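You operate a simulated robot arm through the tools that you are given. There is no shell and no other tool.

You are at the controls of a simulated robot arm. One attempt, no reset.

TASK
Grind the 80 mm lid in on the jar till no grit shows.
Fine: take the jar from the bench, stand it on the grinding disc, lay the lid on, press and turn it to and fro, then stand the jar back where it was with the lid seated; leave the other lids as they are. Set down upright: straight jar.

Only the result counts: the job must be done as asked and must still hold three seconds after the hand-in. Knocking over, shifting, dropping, spilling or breaking anything else fails it. Lids that push on must go on centred and level and be pressed home; caps that screw on are set level and turned clockwise until they are tight.

THE ROBOT
A 7-joint arm with a three-finger gripper, fixed in place. Base frame: the origin is on the floor under the middle of its stand, x ahead of it, y to its left, z up; the work surface is at about z = 86.2. Lengths are in cm, angles in rad, forces in N, time in s.
It reaches about 134.2 cm from its shoulder. Its first joint turns from -2.897 to 2.897 rad. Payload 2.69 kg.
Tool frame: the origin (TCP) lies between the finger pads and is the grasp point; the fingertips stand 3 cm ahead of it; z points along the fingers, y is the line along which they close. The gripper opens to 12.8 cm; its body begins 11.7 cm behind the TCP.
Orientation is that of the tool frame in the base frame, as [roll, pitch, yaw] about the fixed x, y, z axes, in that order (R = Rz(yaw) Ry(pitch) Rx(roll)). With the fingers straight down and closing along the base's y, the tool's x points along the base's -x, its y along +y and its z along -z.

THE INTERFACE
- The arm moves only by the tool step_arm. Its argument "increments" is a list of rows, each a list of 7 numbers: the shift along the tool's x, y, z in mm, then the turn, a rotation vector about the tool's x, y, z in rad, then the gripper command, from -1 (shut) to 1 (fully open), values between in proportion. In form: [[tx, ty, tz, rx, ry, rz, fingers], ...]. A call has 1 to 20 rows; each row is the pose to reach, as a shift and turn from the pose commanded when the call began, along the tool's axes at that moment. Rows are played at 5 a second. More than 5 cm and 0.15 rad between two rows, or a gripper value outside its range, and nothing of the call is played. Where a pose cannot be reached the arm comes as near as it can. A force on the tool above 40 N (or 10 N above the force at the start of the call, whichever is more), or a blocked arm, ends the call early, and 0.2 s more pass. The fingers move at their own pace (about 12.7 cm/s each) and stop on an object; they squeeze with about 32 N. The grip force told is the motor's: it shows also when the fingers shut on nothing. Time passes only in rows, and 0.2 s behind the last, so rows that repeat a pose let the fingers close. It gives the time, the measured TCP pose, the force on the tool (base axes), the opening and the grip force at its end, in the units of the frame above (readings bear some noise), with the torque about the TCP (base axes, N m) and any sound that the robot's microphone picked up.
- Cameras (640 x 400 px; columns grow to the right, rows downward): "scene" is fixed at [39.44, -49.65, 160.06]; the picture's right is [1.00, -0.07, 0.00], its down [-0.05, -0.65, -0.76] and it looks along [0.05, 0.76, -0.65] (base axes); focal length 362 px, centre (320, 200). "wrist" rides on the gripper at [5.8, 5.4, -13.1] in the tool frame; the picture's right is [-0.68, 0.74, 0.00], its down [-0.62, -0.57, -0.55] and it looks along [-0.40, -0.37, 0.84] (tool axes); focal length 234 px, centre (320, 200). There is no depth. A picture from a camera that has moved, and an enlarged one, comes with that camera's place and axes in the base frame and with its lens. The place of the scene camera against the robot may be out by one fixed shift of up to 1.8 cm in any direction.
- snapshot(camera): a new picture of that camera. No time passes.
- move_column(by): moves the trunk up (or, below 0, down) by that many cm; the arm rides with it, the base frame stays. It gives what a move gives, with no picture.
- enlarge(camera, box): a new picture of the part [left, top, right, bottom] of that camera's present view, enlarged. No time passes.
- sign_off(): hands the job in; it is judged then, once.

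Nothing tells you positions but the pictures and the camera data. Unless the task says otherwise, let go and move clear before handing in.

The tools are called as a command line: name --pt "numbers of a row" for each row, then --argument value for the rest, lists and objects as JSON in quotes. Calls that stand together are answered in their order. step_arm: Moves the arm, as the interface text tells. Its arguments: {"type":"object","properties":{"increments":{"type":"array","items":{"type":"array","items":{"type":"number"}}}},"required":["increments"]} The other tools are called the same way: move_column (by) moves the trunk up or down; snapshot (camera) takes a picture; enlarge (camera, box) takes an enlarged picture of a part of a camera's view; sign_off () hands the job in.

At the start:

```text
clock: 0.0
eef_pos: [59.77, 3.92, 120.97]
orientation: [-3.142, 0.0, 3.141]
contact_force: [-0.9, 0.2, -0.2]
wrist_torque: [-0.01, -0.03, -0.01]
opening: 12.8
finger_force: 0.1
trunk travel left (down, up): [-15.0, 20.0]
```

scene: 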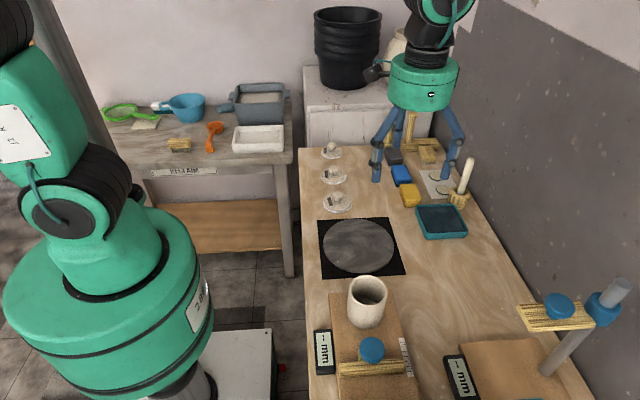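
wrist: 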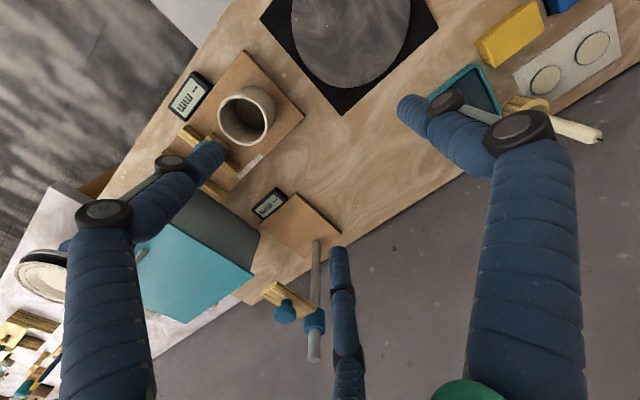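

I see the jar on a brown board near the front of the bench, a dark grinding disc behind it, and three glass lids further back on the left. I'll look closer before moving.

enlarge --camera "scene" --box '[290, 130, 410, 220]'

enlarge --camera "scene" --box '[300, 210, 430, 290]'

enlarge --camera "scene" --box '[300, 260, 440, 400]'

enlarge --camera "scene" --box '[370, 130, 490, 250]'

enlarge --camera "scene" --box '[430, 260, 640, 400]'

enlarge --camera "wrist" --box '[160, 40, 320, 200]'

```text
4.44 times, centred on (350, 175) of scene
camera zoom: at [39.44, -49.65, 160.06], right [1.0, -0.07, 0.0], down [-0.05, -0.65, -0.76], along [0.05, 0.76, -0.65], focal length 1610 px, centre (187, 311)
```

zoom: 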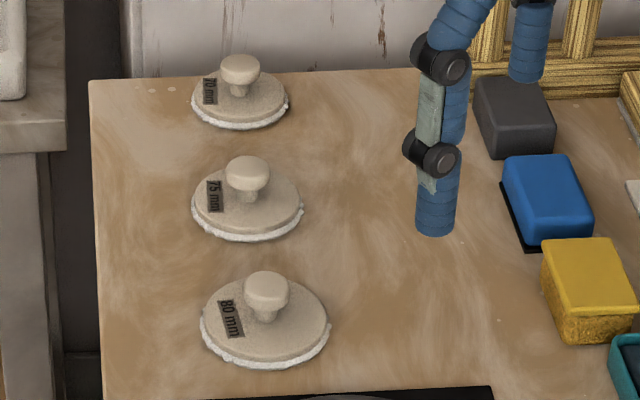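

```text
4.92 times, centred on (365, 250) of scene
camera zoom: at [39.44, -49.65, 160.06], right [1.0, -0.07, 0.0], down [-0.05, -0.65, -0.76], along [0.05, 0.76, -0.65], focal length 1783 px, centre (98, -46)
```

zoom: 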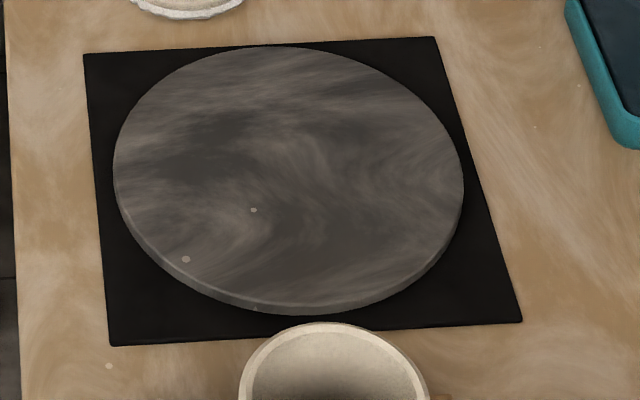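

```text
2.86 times, centred on (370, 330) of scene
camera zoom: at [39.44, -49.65, 160.06], right [1.0, -0.07, 0.0], down [-0.05, -0.65, -0.76], along [0.05, 0.76, -0.65], focal length 1035 px, centre (177, -171)
```

zoom: 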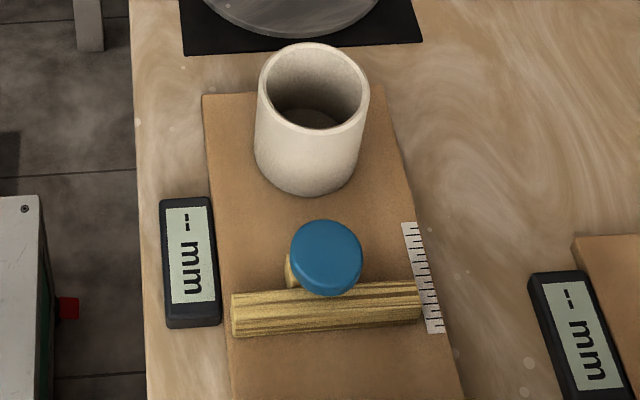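

```text
3.33 times, centred on (430, 190) of scene
camera zoom: at [39.44, -49.65, 160.06], right [1.0, -0.07, 0.0], down [-0.05, -0.65, -0.76], along [0.05, 0.76, -0.65], focal length 1207 px, centre (-47, 233)
```

zoom: 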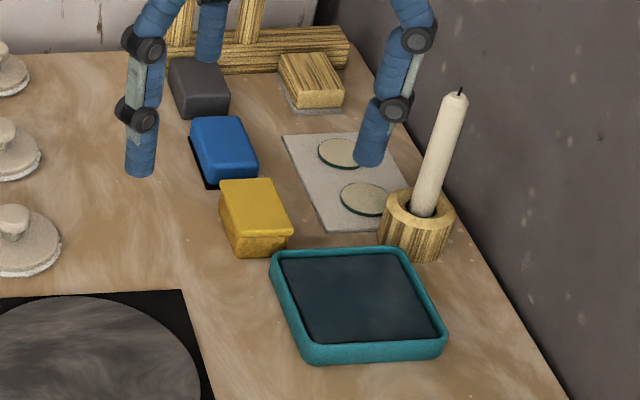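

```text
2.86 times, centred on (535, 330) of scene
camera zoom: at [39.44, -49.65, 160.06], right [1.0, -0.07, 0.0], down [-0.05, -0.65, -0.76], along [0.05, 0.76, -0.65], focal length 1035 px, centre (-294, -171)
```

zoom: 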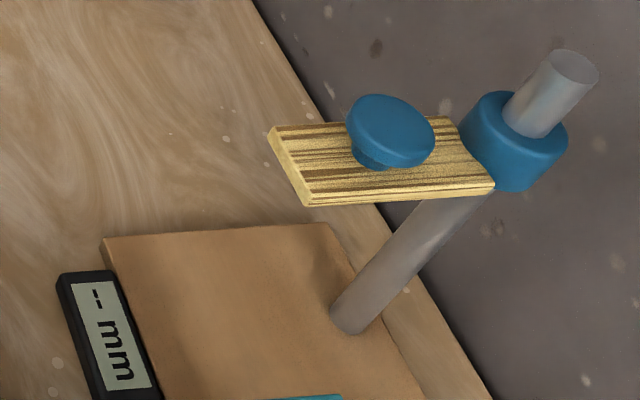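

```text
2.50 times, centred on (240, 120) of wrist
camera zoom: at [53.93, 9.3, 134.28], right [0.68, 0.74, 0.0], down [0.62, -0.57, 0.55], along [0.4, -0.37, -0.84], focal length 585 px, centre (520, 400)
```

zoom: 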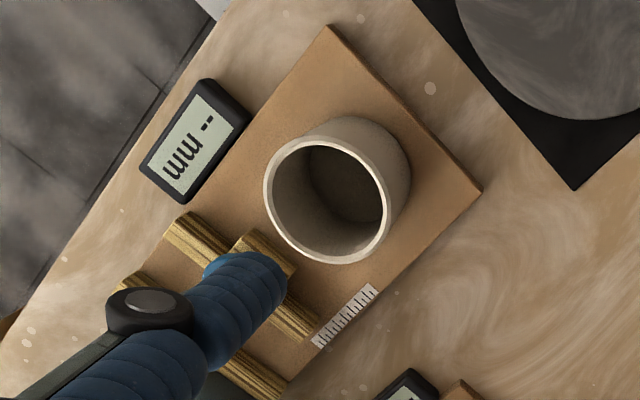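

The jar (about 8 cm wide) seems to stand near (52.3, -5.6) on the gauge board. The 80 mm lid is near (50.4, 34.5) and the disc centre near (54.3, 16.5). I'll move above the jar to measure it with the wrist camera.

step_arm --pt "15 -19 0 0 0 0 1" --pt "30 -38 0 0 0 0 1" --pt "45 -57 0 0 0 0 1" --pt "60 -76 0 0 0 0 1" --pt "75 -95 0 0 0 0 1" --pt "75 -95 0 0 0 0 1"

snapshot --camera "wrist"

snapshot --camera "scene"

```text
clock: 1.4
eef_pos: [52.29, -5.57, 121.08]
orientation: [-3.141, -0.001, 3.141]
contact_force: [0.0, 0.2, 0.0]
wrist_torque: [0.0, -0.01, 0.01]
opening: 12.8
finger_force: 0.1
trunk travel left (down, up): [-15.0, 20.0]
```

```text
taken
camera wrist: at [46.35, -0.14, 134.28], right [0.68, 0.74, 0.0], down [0.62, -0.57, 0.55], along [0.4, -0.37, -0.84], focal length 234 px, centre (320, 200)
```

wrist: 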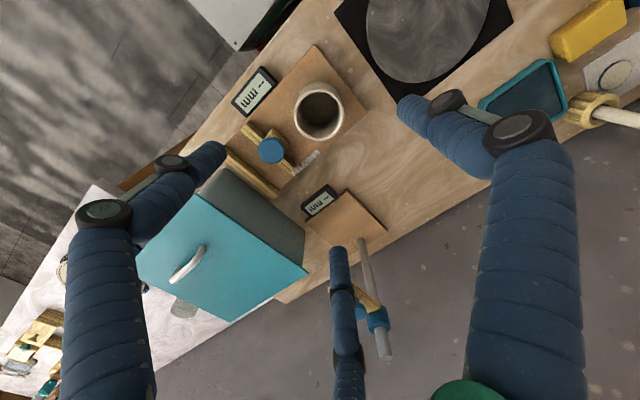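

```text
taken
```

scene: 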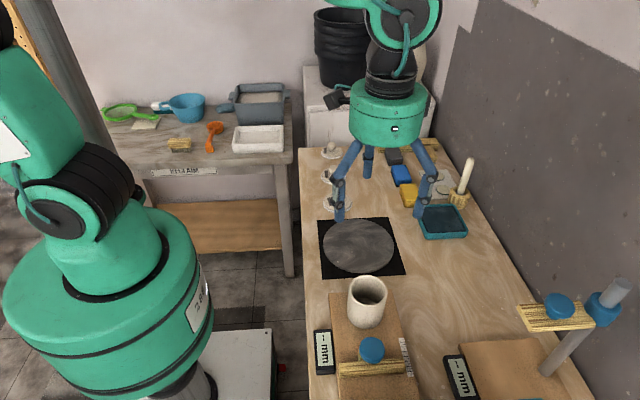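

The jar is now nearly under the tool. I'll enlarge the wrist view to triangulate its rim and base.

enlarge --camera "wrist" --box '[220, 50, 380, 200]'

enlarge --camera "scene" --box '[340, 265, 400, 335]'

```text
2.67 times, centred on (300, 125) of wrist
camera zoom: at [46.35, -0.14, 134.28], right [0.68, 0.74, 0.0], down [0.62, -0.57, 0.55], along [0.4, -0.37, -0.84], focal length 624 px, centre (373, 400)
```

zoom: 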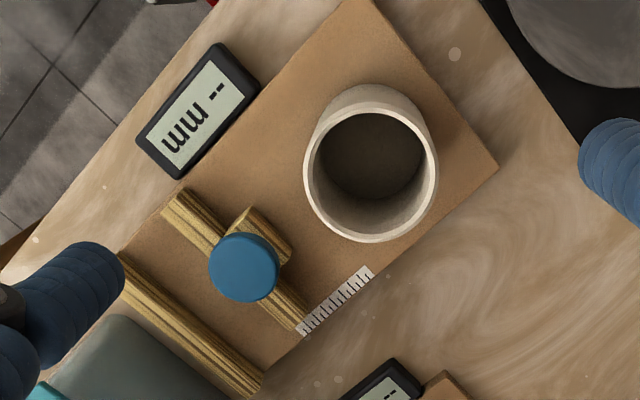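

```text
5.71 times, centred on (370, 300) of scene
camera zoom: at [39.44, -49.65, 160.06], right [1.0, -0.07, 0.0], down [-0.05, -0.65, -0.76], along [0.05, 0.76, -0.65], focal length 2069 px, centre (34, -371)
```

zoom: 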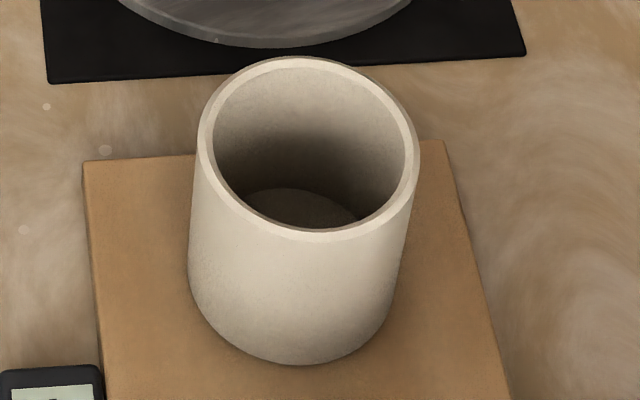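

The jar rim triangulates to about (52.6, -6.1, 96.7), with an outer diameter near 8 cm. I'll centre over it and come down to get a closer look.

step_arm --pt "-3.3 -5 30 0 0 0 1" --pt "-3.3 -5 60 0 0 0 1" --pt "-3.3 -5 90 0 0 0 1" --pt "-3.3 -5 120 0 0 0 1" --pt "-3.3 -5 145 0 0 0 1" --pt "-3.3 -5 145 0 0 0 1"

snapshot --camera "wrist"

snapshot --camera "scene"

```text
clock: 2.8
eef_pos: [52.4, -6.13, 106.67]
orientation: [3.142, -0.001, 3.141]
contact_force: [1.1, -0.1, -0.6]
wrist_torque: [0.0, 0.04, -0.01]
opening: 12.82
finger_force: 0.1
trunk travel left (down, up): [-15.0, 20.0]
```

```text
taken
camera wrist: at [46.54, -0.79, 119.91], right [0.68, 0.74, 0.0], down [0.62, -0.57, 0.55], along [0.4, -0.37, -0.84], focal length 234 px, centre (320, 200)
```

wrist: 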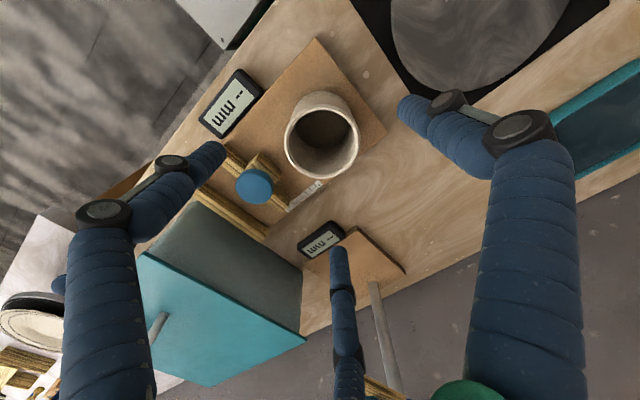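

```text
taken
```

scene: 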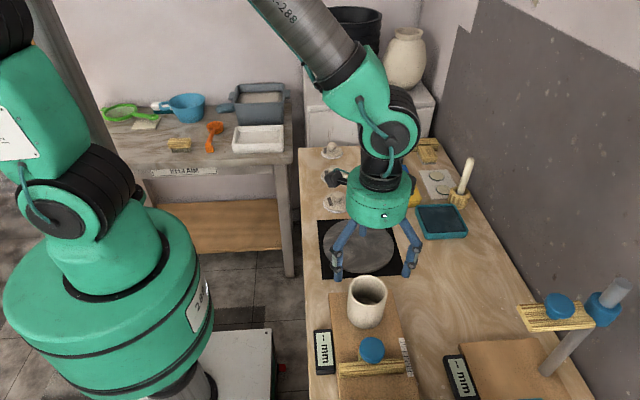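

enlarge --camera "wrist" --box '[240, 60, 400, 210]'

enlarge --camera "scene" --box '[310, 170, 440, 290]'

```text
2.67 times, centred on (320, 135) of wrist
camera zoom: at [46.54, -0.79, 119.91], right [0.68, 0.74, 0.0], down [0.62, -0.57, 0.55], along [0.4, -0.37, -0.84], focal length 624 px, centre (320, 373)
```

zoom: 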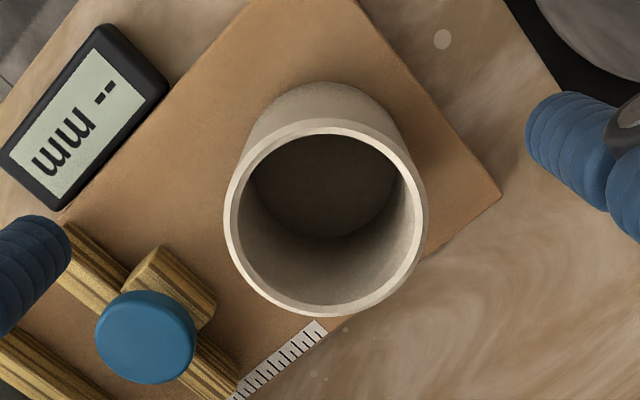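

```text
3.33 times, centred on (375, 230) of scene
camera zoom: at [39.44, -49.65, 160.06], right [1.0, -0.07, 0.0], down [-0.05, -0.65, -0.76], along [0.05, 0.76, -0.65], focal length 1207 px, centre (137, 100)
```

zoom: 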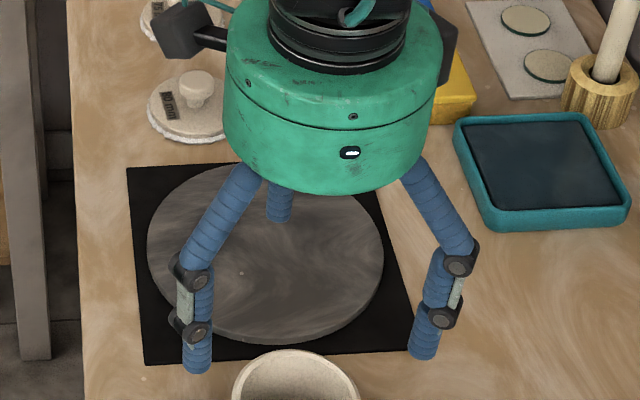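

The closer view puts the jar rim at about (52.7, -6.15, 96.2), with its base near z = 88. I'll let the arm settle and narrow the fingers a little before I come down around it.

step_arm --pt "-1 -1 0 0 0 0 0.7" --pt "-1 -1 0 0 0 0 0.7" --pt "-1 -1 0 0 0 0 0.7"

enlarge --camera "wrist" --box '[200, 60, 440, 290]'

```text
clock: 3.6
eef_pos: [52.59, -6.24, 106.58]
orientation: [-3.141, 0.0, 3.141]
contact_force: [0.1, 0.6, 0.3]
wrist_torque: [0.0, 0.01, -0.03]
opening: 10.88
finger_force: 0.0
trunk travel left (down, up): [-15.0, 20.0]
```

```text
1.74 times, centred on (320, 175) of wrist
camera zoom: at [46.64, -0.89, 119.84], right [0.68, 0.74, 0.0], down [0.62, -0.57, 0.55], along [0.4, -0.37, -0.84], focal length 407 px, centre (320, 244)
```

zoom: 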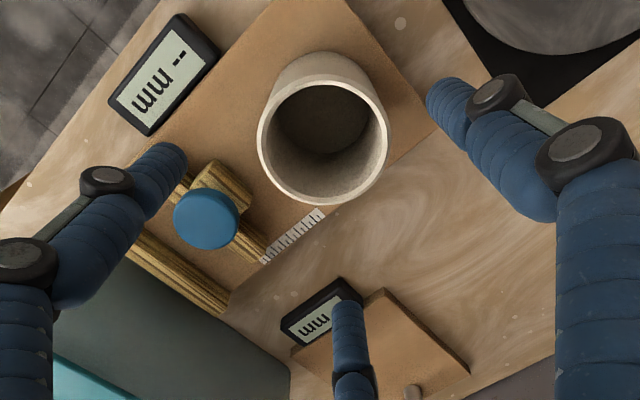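

I'm centred within about a millimetre. Now I'll go down around the jar to TCP z ≈ 93.

step_arm --pt "-0.5 0.5 25 0 0 0 0.7" --pt "-0.5 0.5 50 0 0 0 0.7" --pt "-0.5 0.5 75 0 0 0 0.7" --pt "-0.5 0.5 95 0 0 0 0.7" --pt "-0.5 0.5 110 0 0 0 0.7" --pt "-0.5 0.5 120 0 0 0 0.7" --pt "-0.5 0.5 130 0 0 0 0.7" --pt "-0.5 0.5 130 0 0 0 0.7"

snapshot --camera "wrist"

enlarge --camera "scene" --box '[300, 220, 460, 370]'

```text
clock: 5.4
eef_pos: [52.77, -6.0, 93.55]
orientation: [-3.141, 0.0, -3.14]
contact_force: [0.1, -0.2, -0.4]
wrist_torque: [0.01, 0.0, 0.05]
opening: 10.88
finger_force: 0.1
trunk travel left (down, up): [-15.0, 20.0]
```

```text
taken
camera wrist: at [46.85, -0.66, 106.79], right [0.68, 0.74, 0.0], down [0.62, -0.57, 0.55], along [0.4, -0.37, -0.84], focal length 234 px, centre (320, 200)
```

wrist: 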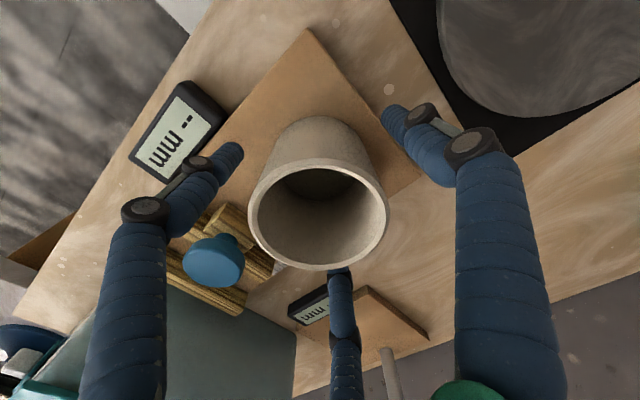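

```text
2.67 times, centred on (380, 295) of scene
camera zoom: at [39.44, -49.65, 160.06], right [1.0, -0.07, 0.0], down [-0.05, -0.65, -0.76], along [0.05, 0.76, -0.65], focal length 966 px, centre (160, -53)
```

zoom: 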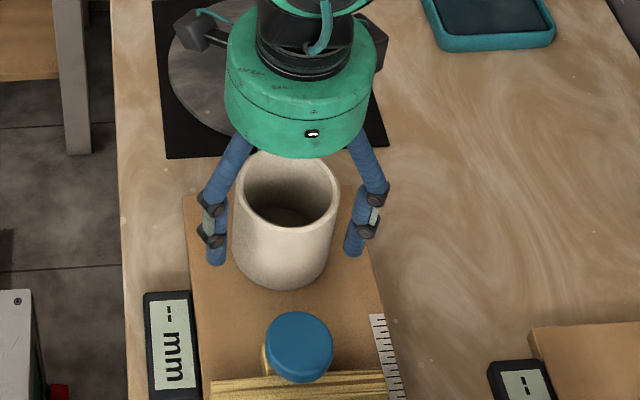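

The fingers straddle the jar evenly, and its rim is at z ≈ 96.65. I'll go slightly lower and close on it.

step_arm --pt "1 0 6 0 0 0 0.7" --pt "1 0 6 0 0 0 0.5" --pt "1 0 6 0 0 0 0.3" --pt "1 0 6 0 0 0 0.1" --pt "1 0 6 0 0 0 -0.2" --pt "1 0 6 0 0 0 -1" --pt "1 0 6 0 0 0 -1"

snapshot --camera "wrist"

enlarge --camera "scene" --box '[300, 220, 460, 370]'

```text
clock: 7.0
eef_pos: [52.71, -6.03, 93.05]
orientation: [-3.141, -0.001, -3.141]
contact_force: [1.3, 0.6, 5.2]
wrist_torque: [-0.01, -0.02, 0.1]
opening: 7.76
finger_force: 32.2
trunk travel left (down, up): [-15.0, 20.0]
```

```text
taken
camera wrist: at [46.72, -0.69, 106.22], right [0.68, 0.74, 0.0], down [0.62, -0.57, 0.55], along [0.4, -0.37, -0.84], focal length 234 px, centre (320, 200)
```

wrist: 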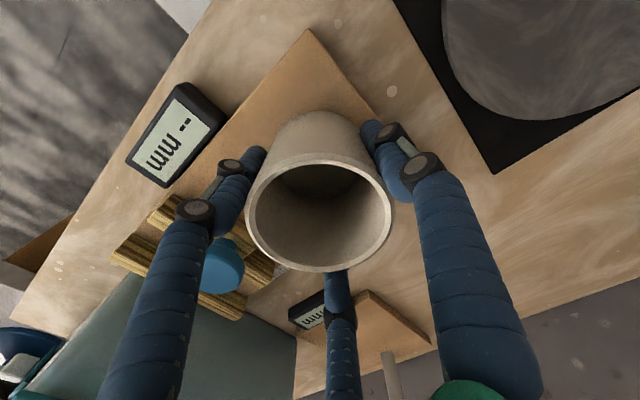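

```text
2.67 times, centred on (380, 295) of scene
camera zoom: at [39.44, -49.65, 160.06], right [1.0, -0.07, 0.0], down [-0.05, -0.65, -0.76], along [0.05, 0.76, -0.65], focal length 966 px, centre (160, -53)
```

zoom: 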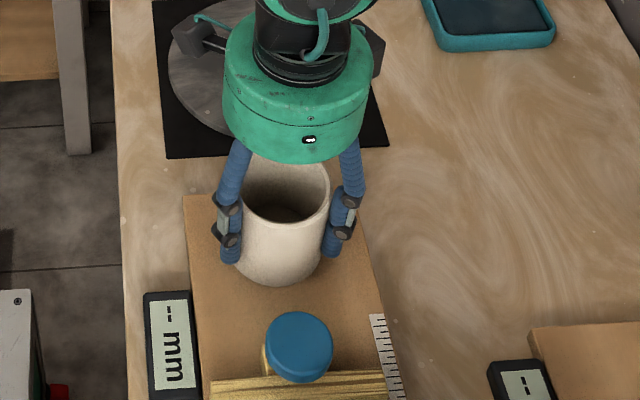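

The jar is gripped at 7.8 cm with 32 N. I'll lift it straight up and check that it comes cleanly off the board.

step_arm --pt "0 0 -5 0 0 0 -1" --pt "0 0 -15 0 0 0 -1" --pt "0 0 -35 0 0 0 -1" --pt "0 0 -60 0 0 0 -1" --pt "0 0 -85 0 0 0 -1" --pt "0 0 -100 0 0 0 -1" --pt "0 0 -100 0 0 0 -1"

snapshot --camera "wrist"

snapshot --camera "scene"

```text
clock: 8.6
eef_pos: [52.69, -6.17, 102.87]
orientation: [3.141, 0.0, -3.141]
contact_force: [-0.3, -0.7, -2.1]
wrist_torque: [-0.01, 0.0, -0.01]
opening: 7.75
finger_force: 32.6
trunk travel left (down, up): [-15.0, 20.0]
```

```text
taken
camera wrist: at [46.76, -0.79, 116.08], right [0.68, 0.74, 0.0], down [0.62, -0.57, 0.55], along [0.4, -0.37, -0.84], focal length 234 px, centre (320, 200)
```

wrist: 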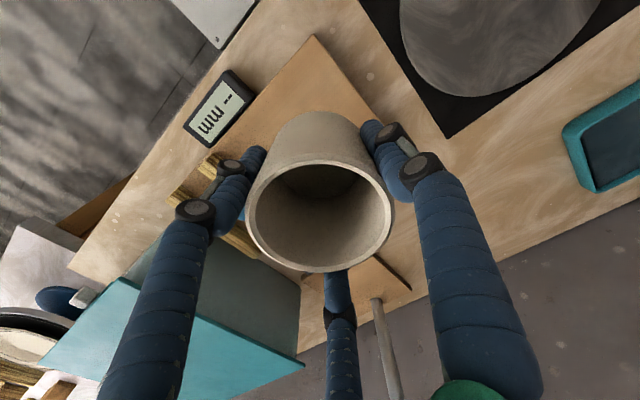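

```text
taken
```

scene: 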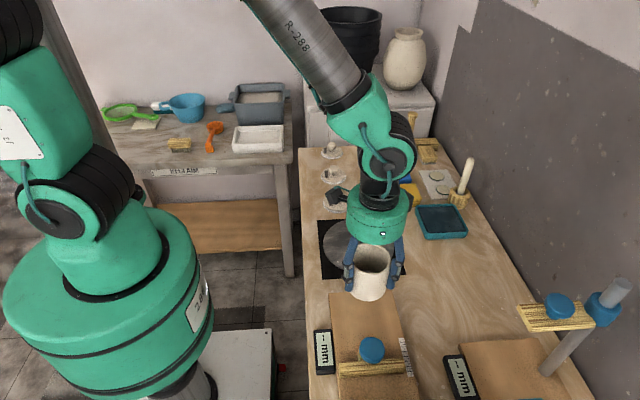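

The jar is up and clear. I'll carry it over the disc at a safe height and use the wrist view to locate the disc.

step_arm --pt "-2 25 -10 0 0 0 -1" --pt "-4 55 -20 0 0 0 -1" --pt "-6 85 -20 0 0 0 -1" --pt "-8 115 -20 0 0 0 -1" --pt "-10 145 -20 0 0 0 -1" --pt "-12 175 -20 0 0 0 -1" --pt "-14 200 -20 0 0 0 -1" --pt "-15.5 220 -20 0 0 0 -1" --pt "-15.5 220 -20 0 0 0 -1"

snapshot --camera "wrist"

snapshot --camera "scene"

```text
clock: 10.6
eef_pos: [53.92, 15.99, 105.08]
orientation: [-3.142, 0.001, 3.14]
contact_force: [0.2, -0.6, -1.7]
wrist_torque: [-0.01, 0.0, 0.01]
opening: 7.75
finger_force: 32.4
trunk travel left (down, up): [-15.0, 20.0]
```

```text
taken
camera wrist: at [48.1, 21.3, 118.21], right [0.68, 0.74, 0.0], down [0.62, -0.57, 0.55], along [0.4, -0.37, -0.84], focal length 234 px, centre (320, 200)
```

wrist: 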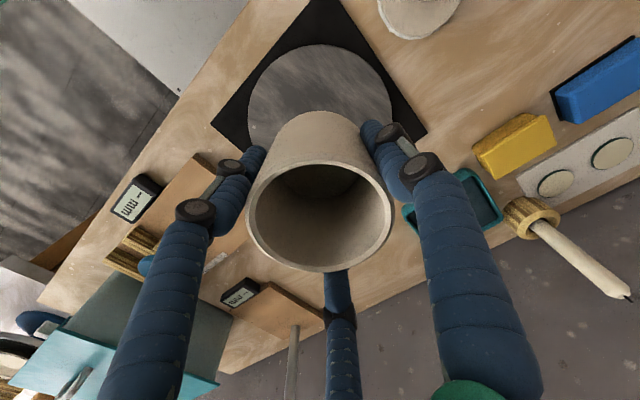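

```text
taken
```

scene: 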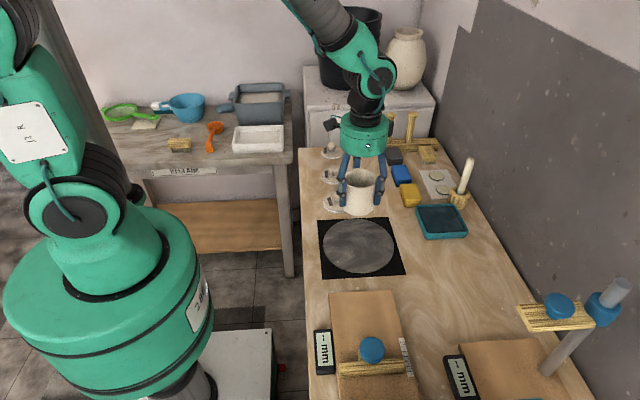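

The disc centre works out to about (54.6, 15.2), with its radius near 9.3. I'll line the jar up with it and come down to just above the disc.

step_arm --pt "-4 -6.7 0 0 0 0 -1" --pt "-4 -6.7 25 0 0 0 -1" --pt "-4 -6.7 50 0 0 0 -1" --pt "-4 -6.7 75 0 0 0 -1" --pt "-4 -6.7 90 0 0 0 -1" --pt "-4 -6.7 95 0 0 0 -1" --pt "-4 -6.7 95 0 0 0 -1"

enlarge --camera "scene" --box '[300, 140, 420, 290]'

snapshot --camera "wrist"

```text
clock: 12.2
eef_pos: [54.49, 15.18, 95.5]
orientation: [-3.141, 0.001, 3.141]
contact_force: [0.6, 0.4, -1.6]
wrist_torque: [0.01, 0.05, -0.02]
opening: 7.76
finger_force: 32.0
trunk travel left (down, up): [-15.0, 20.0]
```

```text
2.67 times, centred on (360, 215) of scene
camera zoom: at [39.44, -49.65, 160.06], right [1.0, -0.07, 0.0], down [-0.05, -0.65, -0.76], along [0.05, 0.76, -0.65], focal length 966 px, centre (213, 160)
```

zoom: 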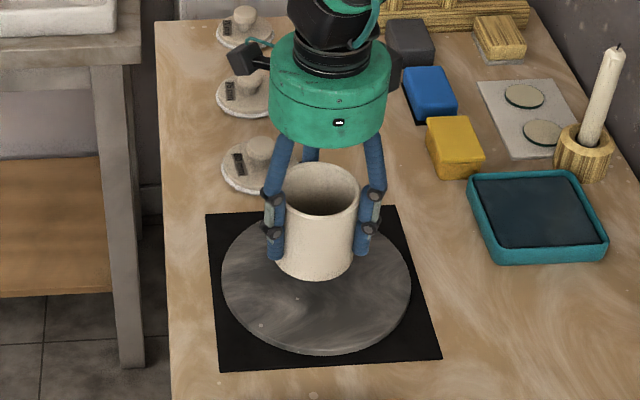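

```text
taken
camera wrist: at [48.56, 20.48, 108.62], right [0.68, 0.74, 0.0], down [0.62, -0.57, 0.55], along [0.4, -0.37, -0.84], focal length 234 px, centre (320, 200)
```

wrist: 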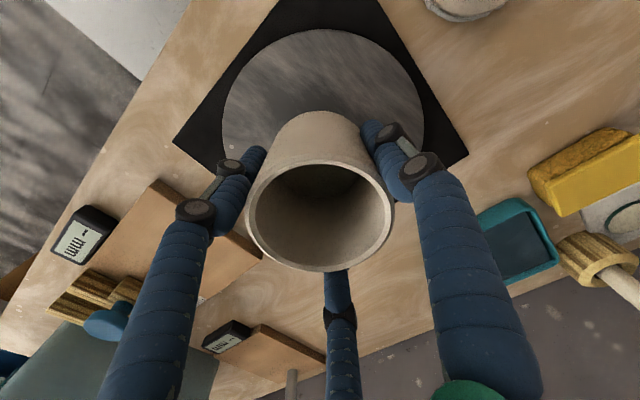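

The jar hangs centred, about 2 cm above the disc. I'll come down in small steps and watch the force.

step_arm --pt "0 0 5 0 0 0 -1" --pt "0 0 10 0 0 0 -1" --pt "0 0 14 0 0 0 -1" --pt "0 0 16 0 0 0 -1" --pt "0 0 16 0 0 0 -1"

enlarge --camera "scene" --box '[320, 190, 410, 290]'

```text
clock: 13.4
eef_pos: [54.67, 15.21, 94.03]
orientation: [3.141, 0.001, -3.141]
contact_force: [0.4, -0.1, -1.9]
wrist_torque: [0.03, -0.01, -0.01]
opening: 7.78
finger_force: 32.8
trunk travel left (down, up): [-15.0, 20.0]
```

```text
4.00 times, centred on (365, 240) of scene
camera zoom: at [39.44, -49.65, 160.06], right [1.0, -0.07, 0.0], down [-0.05, -0.65, -0.76], along [0.05, 0.76, -0.65], focal length 1449 px, centre (140, 40)
```

zoom: 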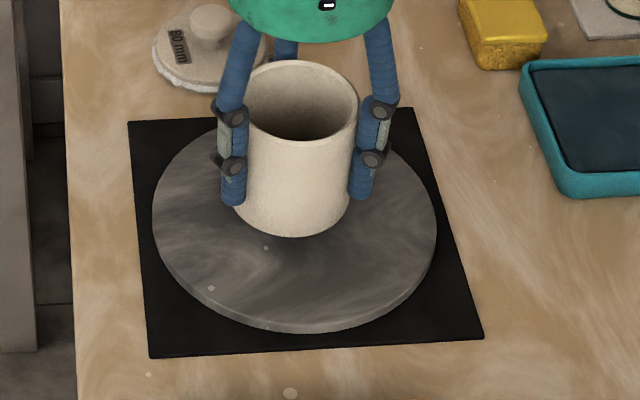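

step_arm --pt "0 0 2 0 0 0 -1" --pt "0 0 4 0 0 0 -1" --pt "0 0 6 0 0 0 -1" --pt "0 0 8 0 0 0 -1" --pt "0 0 8 0 0 0 -1"

```text
clock: 14.6
eef_pos: [54.66, 15.22, 93.02]
orientation: [-3.141, -0.001, 3.14]
contact_force: [0.1, 0.0, -2.4]
wrist_torque: [0.01, 0.04, 0.01]
opening: 7.75
finger_force: 31.8
trunk travel left (down, up): [-15.0, 20.0]
```

No contact yet at z = 93.0, so I'll keep going down in 1–2 mm steps.

step_arm --pt "0 0 1.5 0 0 0 -1" --pt "0 0 3 0 0 0 -1" --pt "0 0 4 0 0 0 -1" --pt "0 0 4 0 0 0 -1"

enlarge --camera "scene" --box '[320, 190, 410, 290]'

```text
clock: 15.6
eef_pos: [54.59, 15.14, 92.71]
orientation: [3.142, 0.0, -3.141]
contact_force: [-0.2, -0.5, -2.3]
wrist_torque: [-0.02, 0.01, 0.04]
opening: 7.77
finger_force: 31.9
trunk travel left (down, up): [-15.0, 20.0]
```

```text
4.00 times, centred on (365, 240) of scene
camera zoom: at [39.44, -49.65, 160.06], right [1.0, -0.07, 0.0], down [-0.05, -0.65, -0.76], along [0.05, 0.76, -0.65], focal length 1449 px, centre (140, 40)
```

zoom: 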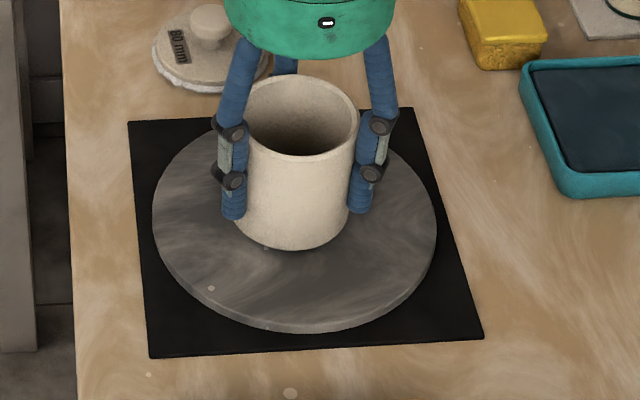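

step_arm --pt "0 0 1 0 0 0 -1" --pt "0 0 2 0 0 0 -1" --pt "0 0 3 0 0 0 -1" --pt "0 0 3 0 0 0 -1"

```text
clock: 16.6
eef_pos: [54.64, 15.23, 92.4]
orientation: [3.141, 0.002, -3.141]
contact_force: [-0.8, -2.4, 15.9]
wrist_torque: [-0.23, 0.52, 0.12]
opening: 7.74
finger_force: 31.7
trunk travel left (down, up): [-15.0, 20.0]
```

I have contact: 16 N at z ≈ 92.4. I'll back off a hair to relax it and then open gently.

step_arm --pt "0 0 -1 0 0 0 -1" --pt "0 0 -1 0 0 0 -1"

```text
clock: 17.2
eef_pos: [54.55, 15.15, 92.49]
orientation: [-3.142, 0.0, 3.142]
contact_force: [2.6, 2.1, 1.3]
wrist_torque: [0.17, -0.3, 0.01]
opening: 7.78
finger_force: 32.0
trunk travel left (down, up): [-15.0, 20.0]
```

step_arm --pt "0 0 0 0 0 0 0.25" --pt "0 0 0 0 0 0 0.4" --pt "0 0 0 0 0 0 0.6" --pt "0 0 0 0 0 0 0.7" --pt "0 0 0 0 0 0 0.7"

snapshot --camera "wrist"

enlarge --camera "scene" --box '[320, 190, 410, 290]'

```text
clock: 18.4
eef_pos: [54.61, 15.12, 92.44]
orientation: [3.141, 0.0, -3.141]
contact_force: [0.3, 0.5, 0.9]
wrist_torque: [0.01, 0.0, 0.01]
opening: 10.9
finger_force: 0.2
trunk travel left (down, up): [-15.0, 20.0]
```

```text
taken
camera wrist: at [48.73, 20.53, 105.65], right [0.68, 0.74, 0.0], down [0.62, -0.57, 0.55], along [0.4, -0.37, -0.84], focal length 234 px, centre (320, 200)
```

wrist: 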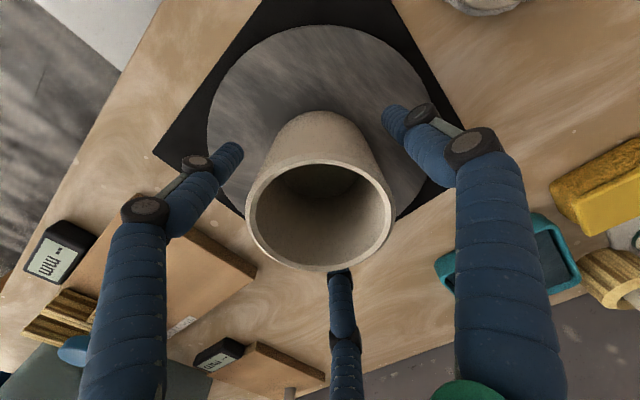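

```text
4.00 times, centred on (365, 240) of scene
camera zoom: at [39.44, -49.65, 160.06], right [1.0, -0.07, 0.0], down [-0.05, -0.65, -0.76], along [0.05, 0.76, -0.65], focal length 1449 px, centre (140, 40)
```

zoom: 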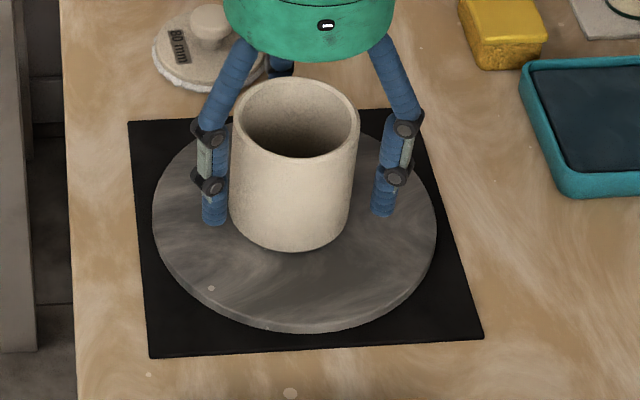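

The jar now stands on the disc at about (54.6, 15.15). I'll rise clear of it and go over to the 80 mm lid.

step_arm --pt "0 0 -15 0 0 0 0.7" --pt "0 0 -40 0 0 0 0.7" --pt "0 0 -75 0 0 0 0.7" --pt "0 0 -110 0 0 0 0.7" --pt "0 0 -150 0 0 0 0.7" --pt "0 0 -150 0 0 0 0.7" --pt "0 0 -150 0 0 0 0.7"

snapshot --camera "wrist"

snapshot --camera "scene"

```text
clock: 20.0
eef_pos: [54.95, 15.22, 107.3]
orientation: [3.141, 0.003, 3.142]
contact_force: [0.3, 0.4, 0.0]
wrist_torque: [-0.02, -0.03, 0.0]
opening: 10.86
finger_force: 0.0
trunk travel left (down, up): [-15.0, 20.0]
```

```text
taken
camera wrist: at [49.16, 20.54, 120.48], right [0.68, 0.74, 0.0], down [0.62, -0.57, 0.55], along [0.4, -0.37, -0.84], focal length 234 px, centre (320, 200)
```

wrist: 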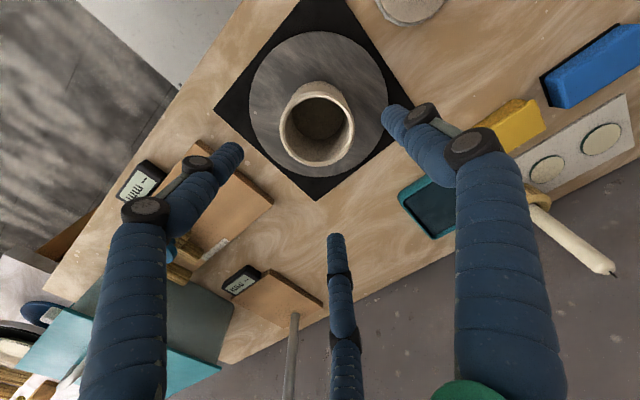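

```text
taken
```

scene: 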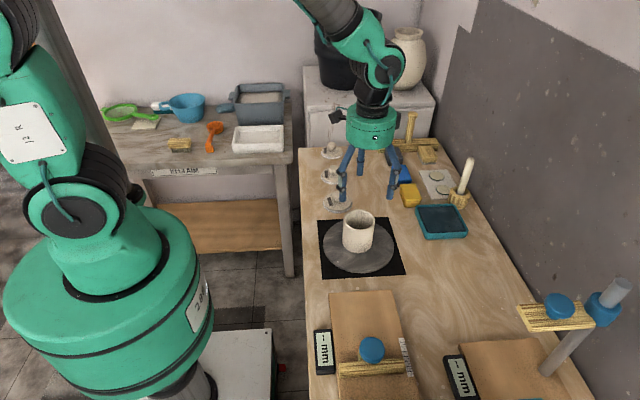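

The jar is well centred on the disc. I'll move over the 80 mm lid and look.

step_arm --pt "6 25 0 0 0 0 0.7" --pt "12 55 0 0 0 0 0.7" --pt "18 85 0 0 0 0 0.7" --pt "26 115 0 0 0 0 0.7" --pt "34 145 0 0 0 0 0.7" --pt "42 170 0 0 0 0 0.7" --pt "42 186 0 0 0 0 0.7" --pt "42 186 0 0 0 0 0.7" --pt "42 186 0 0 0 0 0.7"

snapshot --camera "wrist"

snapshot --camera "scene"

```text
clock: 22.0
eef_pos: [50.33, 33.67, 107.45]
orientation: [3.14, 0.001, -3.141]
contact_force: [0.4, 0.4, 0.8]
wrist_torque: [-0.01, 0.02, 0.0]
opening: 10.89
finger_force: 0.0
trunk travel left (down, up): [-15.0, 20.0]
```

```text
taken
camera wrist: at [44.48, 39.07, 120.6], right [0.68, 0.74, 0.0], down [0.62, -0.57, 0.55], along [0.4, -0.37, -0.84], focal length 234 px, centre (320, 200)
```

wrist: 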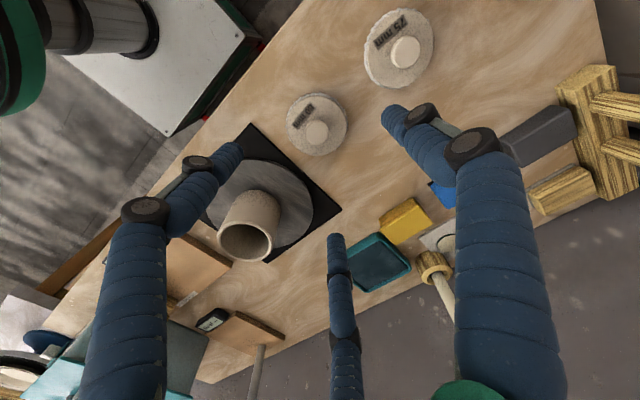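

```text
taken
```

scene: 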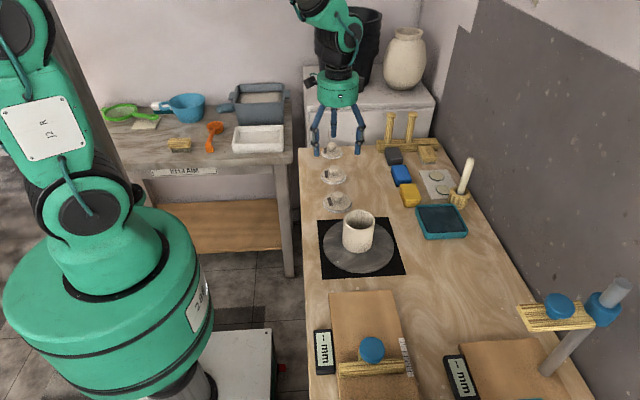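

enlarge --camera "wrist" --box '[260, 70, 380, 170]'

enlarge --camera "scene" --box '[315, 180, 365, 220]'

```text
4.00 times, centred on (320, 120) of wrist
camera zoom: at [44.48, 39.07, 120.6], right [0.68, 0.74, 0.0], down [0.62, -0.57, 0.55], along [0.4, -0.37, -0.84], focal length 937 px, centre (320, 520)
```

zoom: 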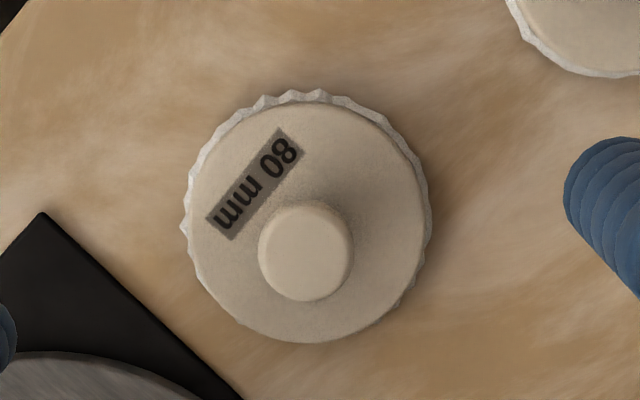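

```text
10.00 times, centred on (340, 200) of scene
camera zoom: at [39.44, -49.65, 160.06], right [1.0, -0.07, 0.0], down [-0.05, -0.65, -0.76], along [0.05, 0.76, -0.65], focal length 3622 px, centre (120, 200)
```

zoom: 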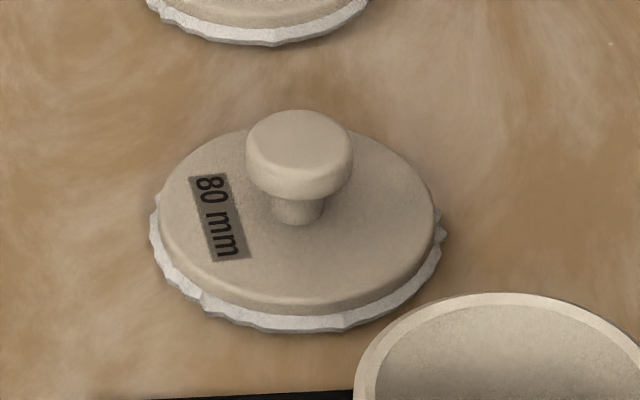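

The lid's centre and knob are at about (50.95, 32.5). The knob head is 3.1 cm wide with its top near z ≈ 91.4, and a jagged grit ring shows around the rim. I'll centre over it and come down part way for a closer check.

step_arm --pt "-6.3 -11.9 20 0 0 0 0.7" --pt "-6.3 -11.9 45 0 0 0 0.7" --pt "-6.3 -11.9 70 0 0 0 0.5" --pt "-6.3 -11.9 90 0 0 0 0.3" --pt "-6.3 -11.9 95 0 0 0 0.1" --pt "-6.3 -11.9 95 0 0 0 0.1" --pt "-6.3 -11.9 95 0 0 0 0.1"

snapshot --camera "wrist"

enlarge --camera "wrist" --box '[240, 90, 400, 210]'

enlarge --camera "scene" --box '[300, 130, 400, 220]'

```text
clock: 23.6
eef_pos: [51.14, 32.57, 98.08]
orientation: [3.141, -0.001, -3.14]
contact_force: [-0.6, 0.9, -0.1]
wrist_torque: [0.01, -0.02, 0.03]
opening: 7.04
finger_force: 0.1
trunk travel left (down, up): [-15.0, 20.0]
```

```text
taken
camera wrist: at [45.18, 37.91, 111.19], right [0.68, 0.74, 0.0], down [0.62, -0.57, 0.55], along [0.4, -0.37, -0.84], focal length 234 px, centre (320, 200)
```

wrist: 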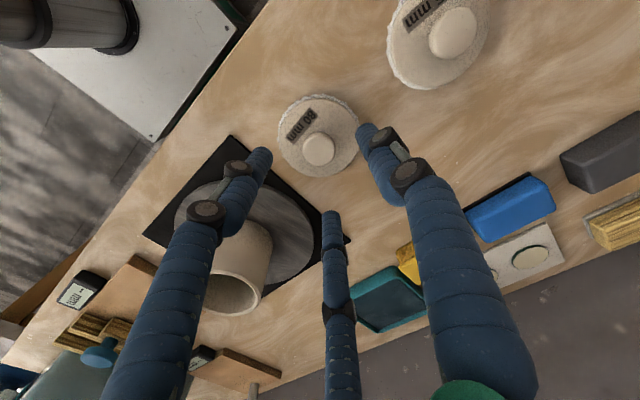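

```text
3.33 times, centred on (320, 150) of wrist
camera zoom: at [45.18, 37.91, 111.19], right [0.68, 0.74, 0.0], down [0.62, -0.57, 0.55], along [0.4, -0.37, -0.84], focal length 781 px, centre (320, 367)
```

zoom: 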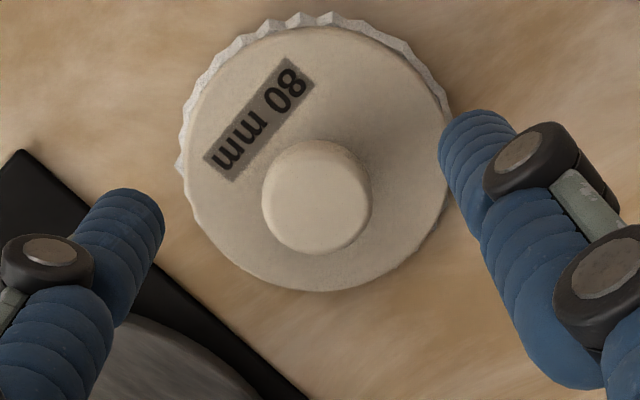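

```text
4.44 times, centred on (350, 175) of scene
camera zoom: at [39.44, -49.65, 160.06], right [1.0, -0.07, 0.0], down [-0.05, -0.65, -0.76], along [0.05, 0.76, -0.65], focal length 1610 px, centre (187, 311)
```

zoom: 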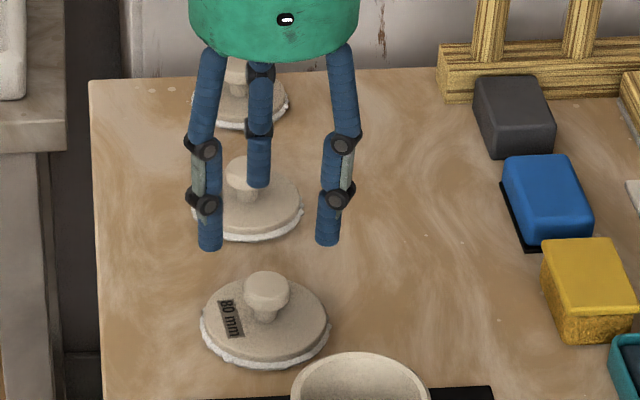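

The lid centre and the tool axis agree within about 2 mm. I'll correct that and come down so the fingertips sit just above the lid plate, around the knob.

step_arm --pt "2.5 0.6 15 0 0 0 0.1" --pt "2.5 0.6 30 0 0 0 0.1" --pt "2.5 0.6 45 0 0 0 0.1" --pt "2.5 0.6 55 0 0 0 0.1" --pt "2.5 0.6 60 0 0 0 0.1" --pt "2.5 0.6 60 0 0 0 0.1"

enlarge --camera "wrist" --box '[240, 90, 400, 240]'

enlarge --camera "scene" --box '[310, 160, 370, 220]'

```text
clock: 25.0
eef_pos: [50.84, 32.61, 92.11]
orientation: [3.141, -0.002, 3.141]
contact_force: [-0.3, 0.4, -0.4]
wrist_torque: [-0.02, 0.02, 0.01]
opening: 7.03
finger_force: 0.1
trunk travel left (down, up): [-15.0, 20.0]
```

```text
2.67 times, centred on (320, 165) of wrist
camera zoom: at [44.97, 38.03, 105.25], right [0.68, 0.74, 0.0], down [0.62, -0.57, 0.55], along [0.4, -0.37, -0.84], focal length 624 px, centre (320, 293)
```

zoom: 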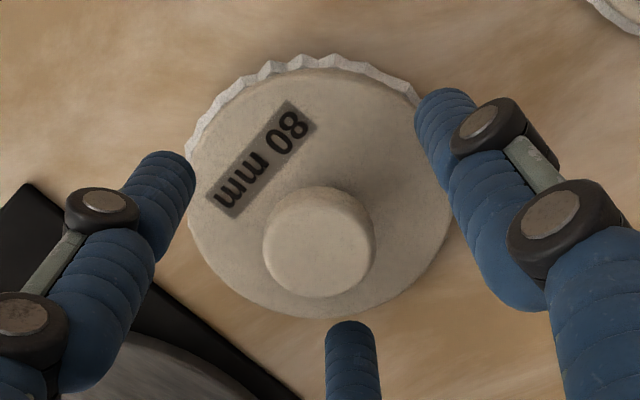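

```text
6.67 times, centred on (340, 190) of scene
camera zoom: at [39.44, -49.65, 160.06], right [1.0, -0.07, 0.0], down [-0.05, -0.65, -0.76], along [0.05, 0.76, -0.65], focal length 2414 px, centre (187, 267)
```

zoom: 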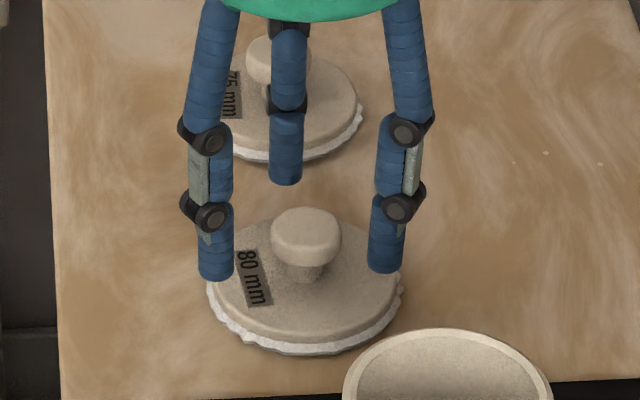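

The knob top is at about z ≈ 91, so I can go a bit lower for a fuller grip. I'll drop 7 mm while watching the force, then close.

step_arm --pt "0 0 2.5 0 0 0 0.1" --pt "0 0 5 0 0 0 0.1" --pt "0 0 7 0 0 0 0.1" --pt "0 0 7 0 0 0 0.1"

enlarge --camera "scene" --box '[310, 160, 370, 220]'

```text
clock: 26.0
eef_pos: [50.77, 32.83, 91.23]
orientation: [-3.141, -0.002, 3.14]
contact_force: [-0.4, 0.1, -0.1]
wrist_torque: [-0.03, 0.0, 0.03]
opening: 7.04
finger_force: 0.0
trunk travel left (down, up): [-15.0, 20.0]
```

```text
6.67 times, centred on (340, 190) of scene
camera zoom: at [39.44, -49.65, 160.06], right [1.0, -0.07, 0.0], down [-0.05, -0.65, -0.76], along [0.05, 0.76, -0.65], focal length 2414 px, centre (187, 267)
```

zoom: 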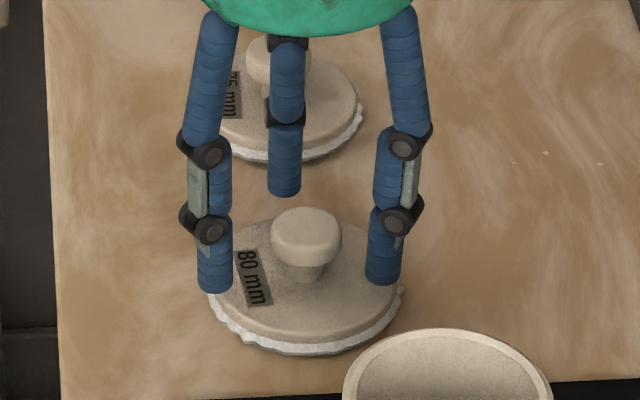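

There's clearance all round, so I'll close slowly on the knob.

step_arm --pt "0 0 0 0 0 0 -0.1" --pt "0 0 0 0 0 0 -0.25" --pt "0 0 0 0 0 0 -0.4" --pt "0 0 0 0 0 0 -0.5" --pt "0 0 0 0 0 0 -1" --pt "0 0 0 0 0 0 -1" --pt "0 0 0 0 0 0 -1"

enlarge --camera "wrist" --box '[240, 90, 400, 240]'

enlarge --camera "scene" --box '[310, 160, 370, 220]'

```text
clock: 27.6
eef_pos: [50.83, 32.63, 91.41]
orientation: [-3.141, 0.001, 3.141]
contact_force: [-1.3, -0.6, -0.9]
wrist_torque: [-0.03, 0.02, -0.02]
opening: 3.02
finger_force: 32.2
trunk travel left (down, up): [-15.0, 20.0]
```

```text
2.67 times, centred on (320, 165) of wrist
camera zoom: at [44.94, 38.08, 104.51], right [0.68, 0.74, 0.0], down [0.62, -0.57, 0.55], along [0.4, -0.37, -0.84], focal length 624 px, centre (320, 293)
```

zoom: 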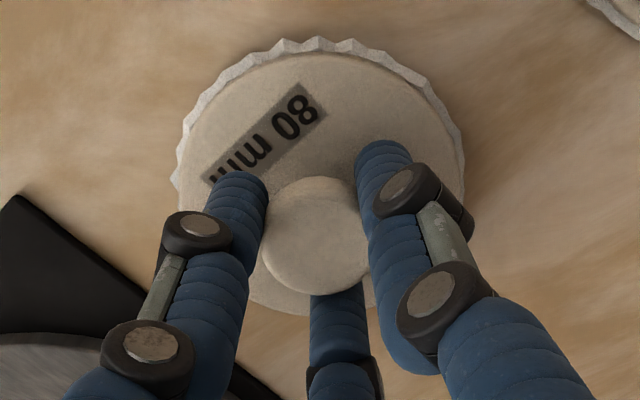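

```text
6.67 times, centred on (340, 190) of scene
camera zoom: at [39.44, -49.65, 160.06], right [1.0, -0.07, 0.0], down [-0.05, -0.65, -0.76], along [0.05, 0.76, -0.65], focal length 2414 px, centre (187, 267)
```

zoom: 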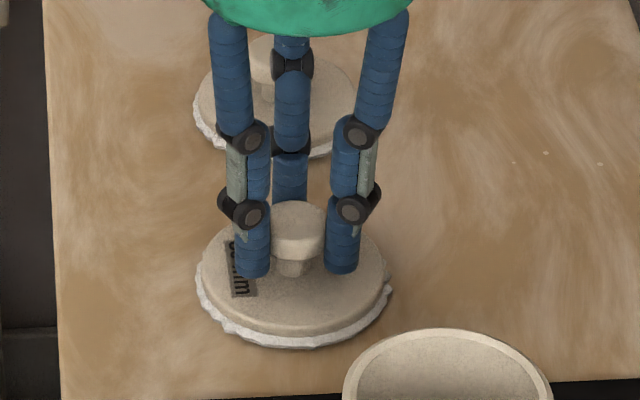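

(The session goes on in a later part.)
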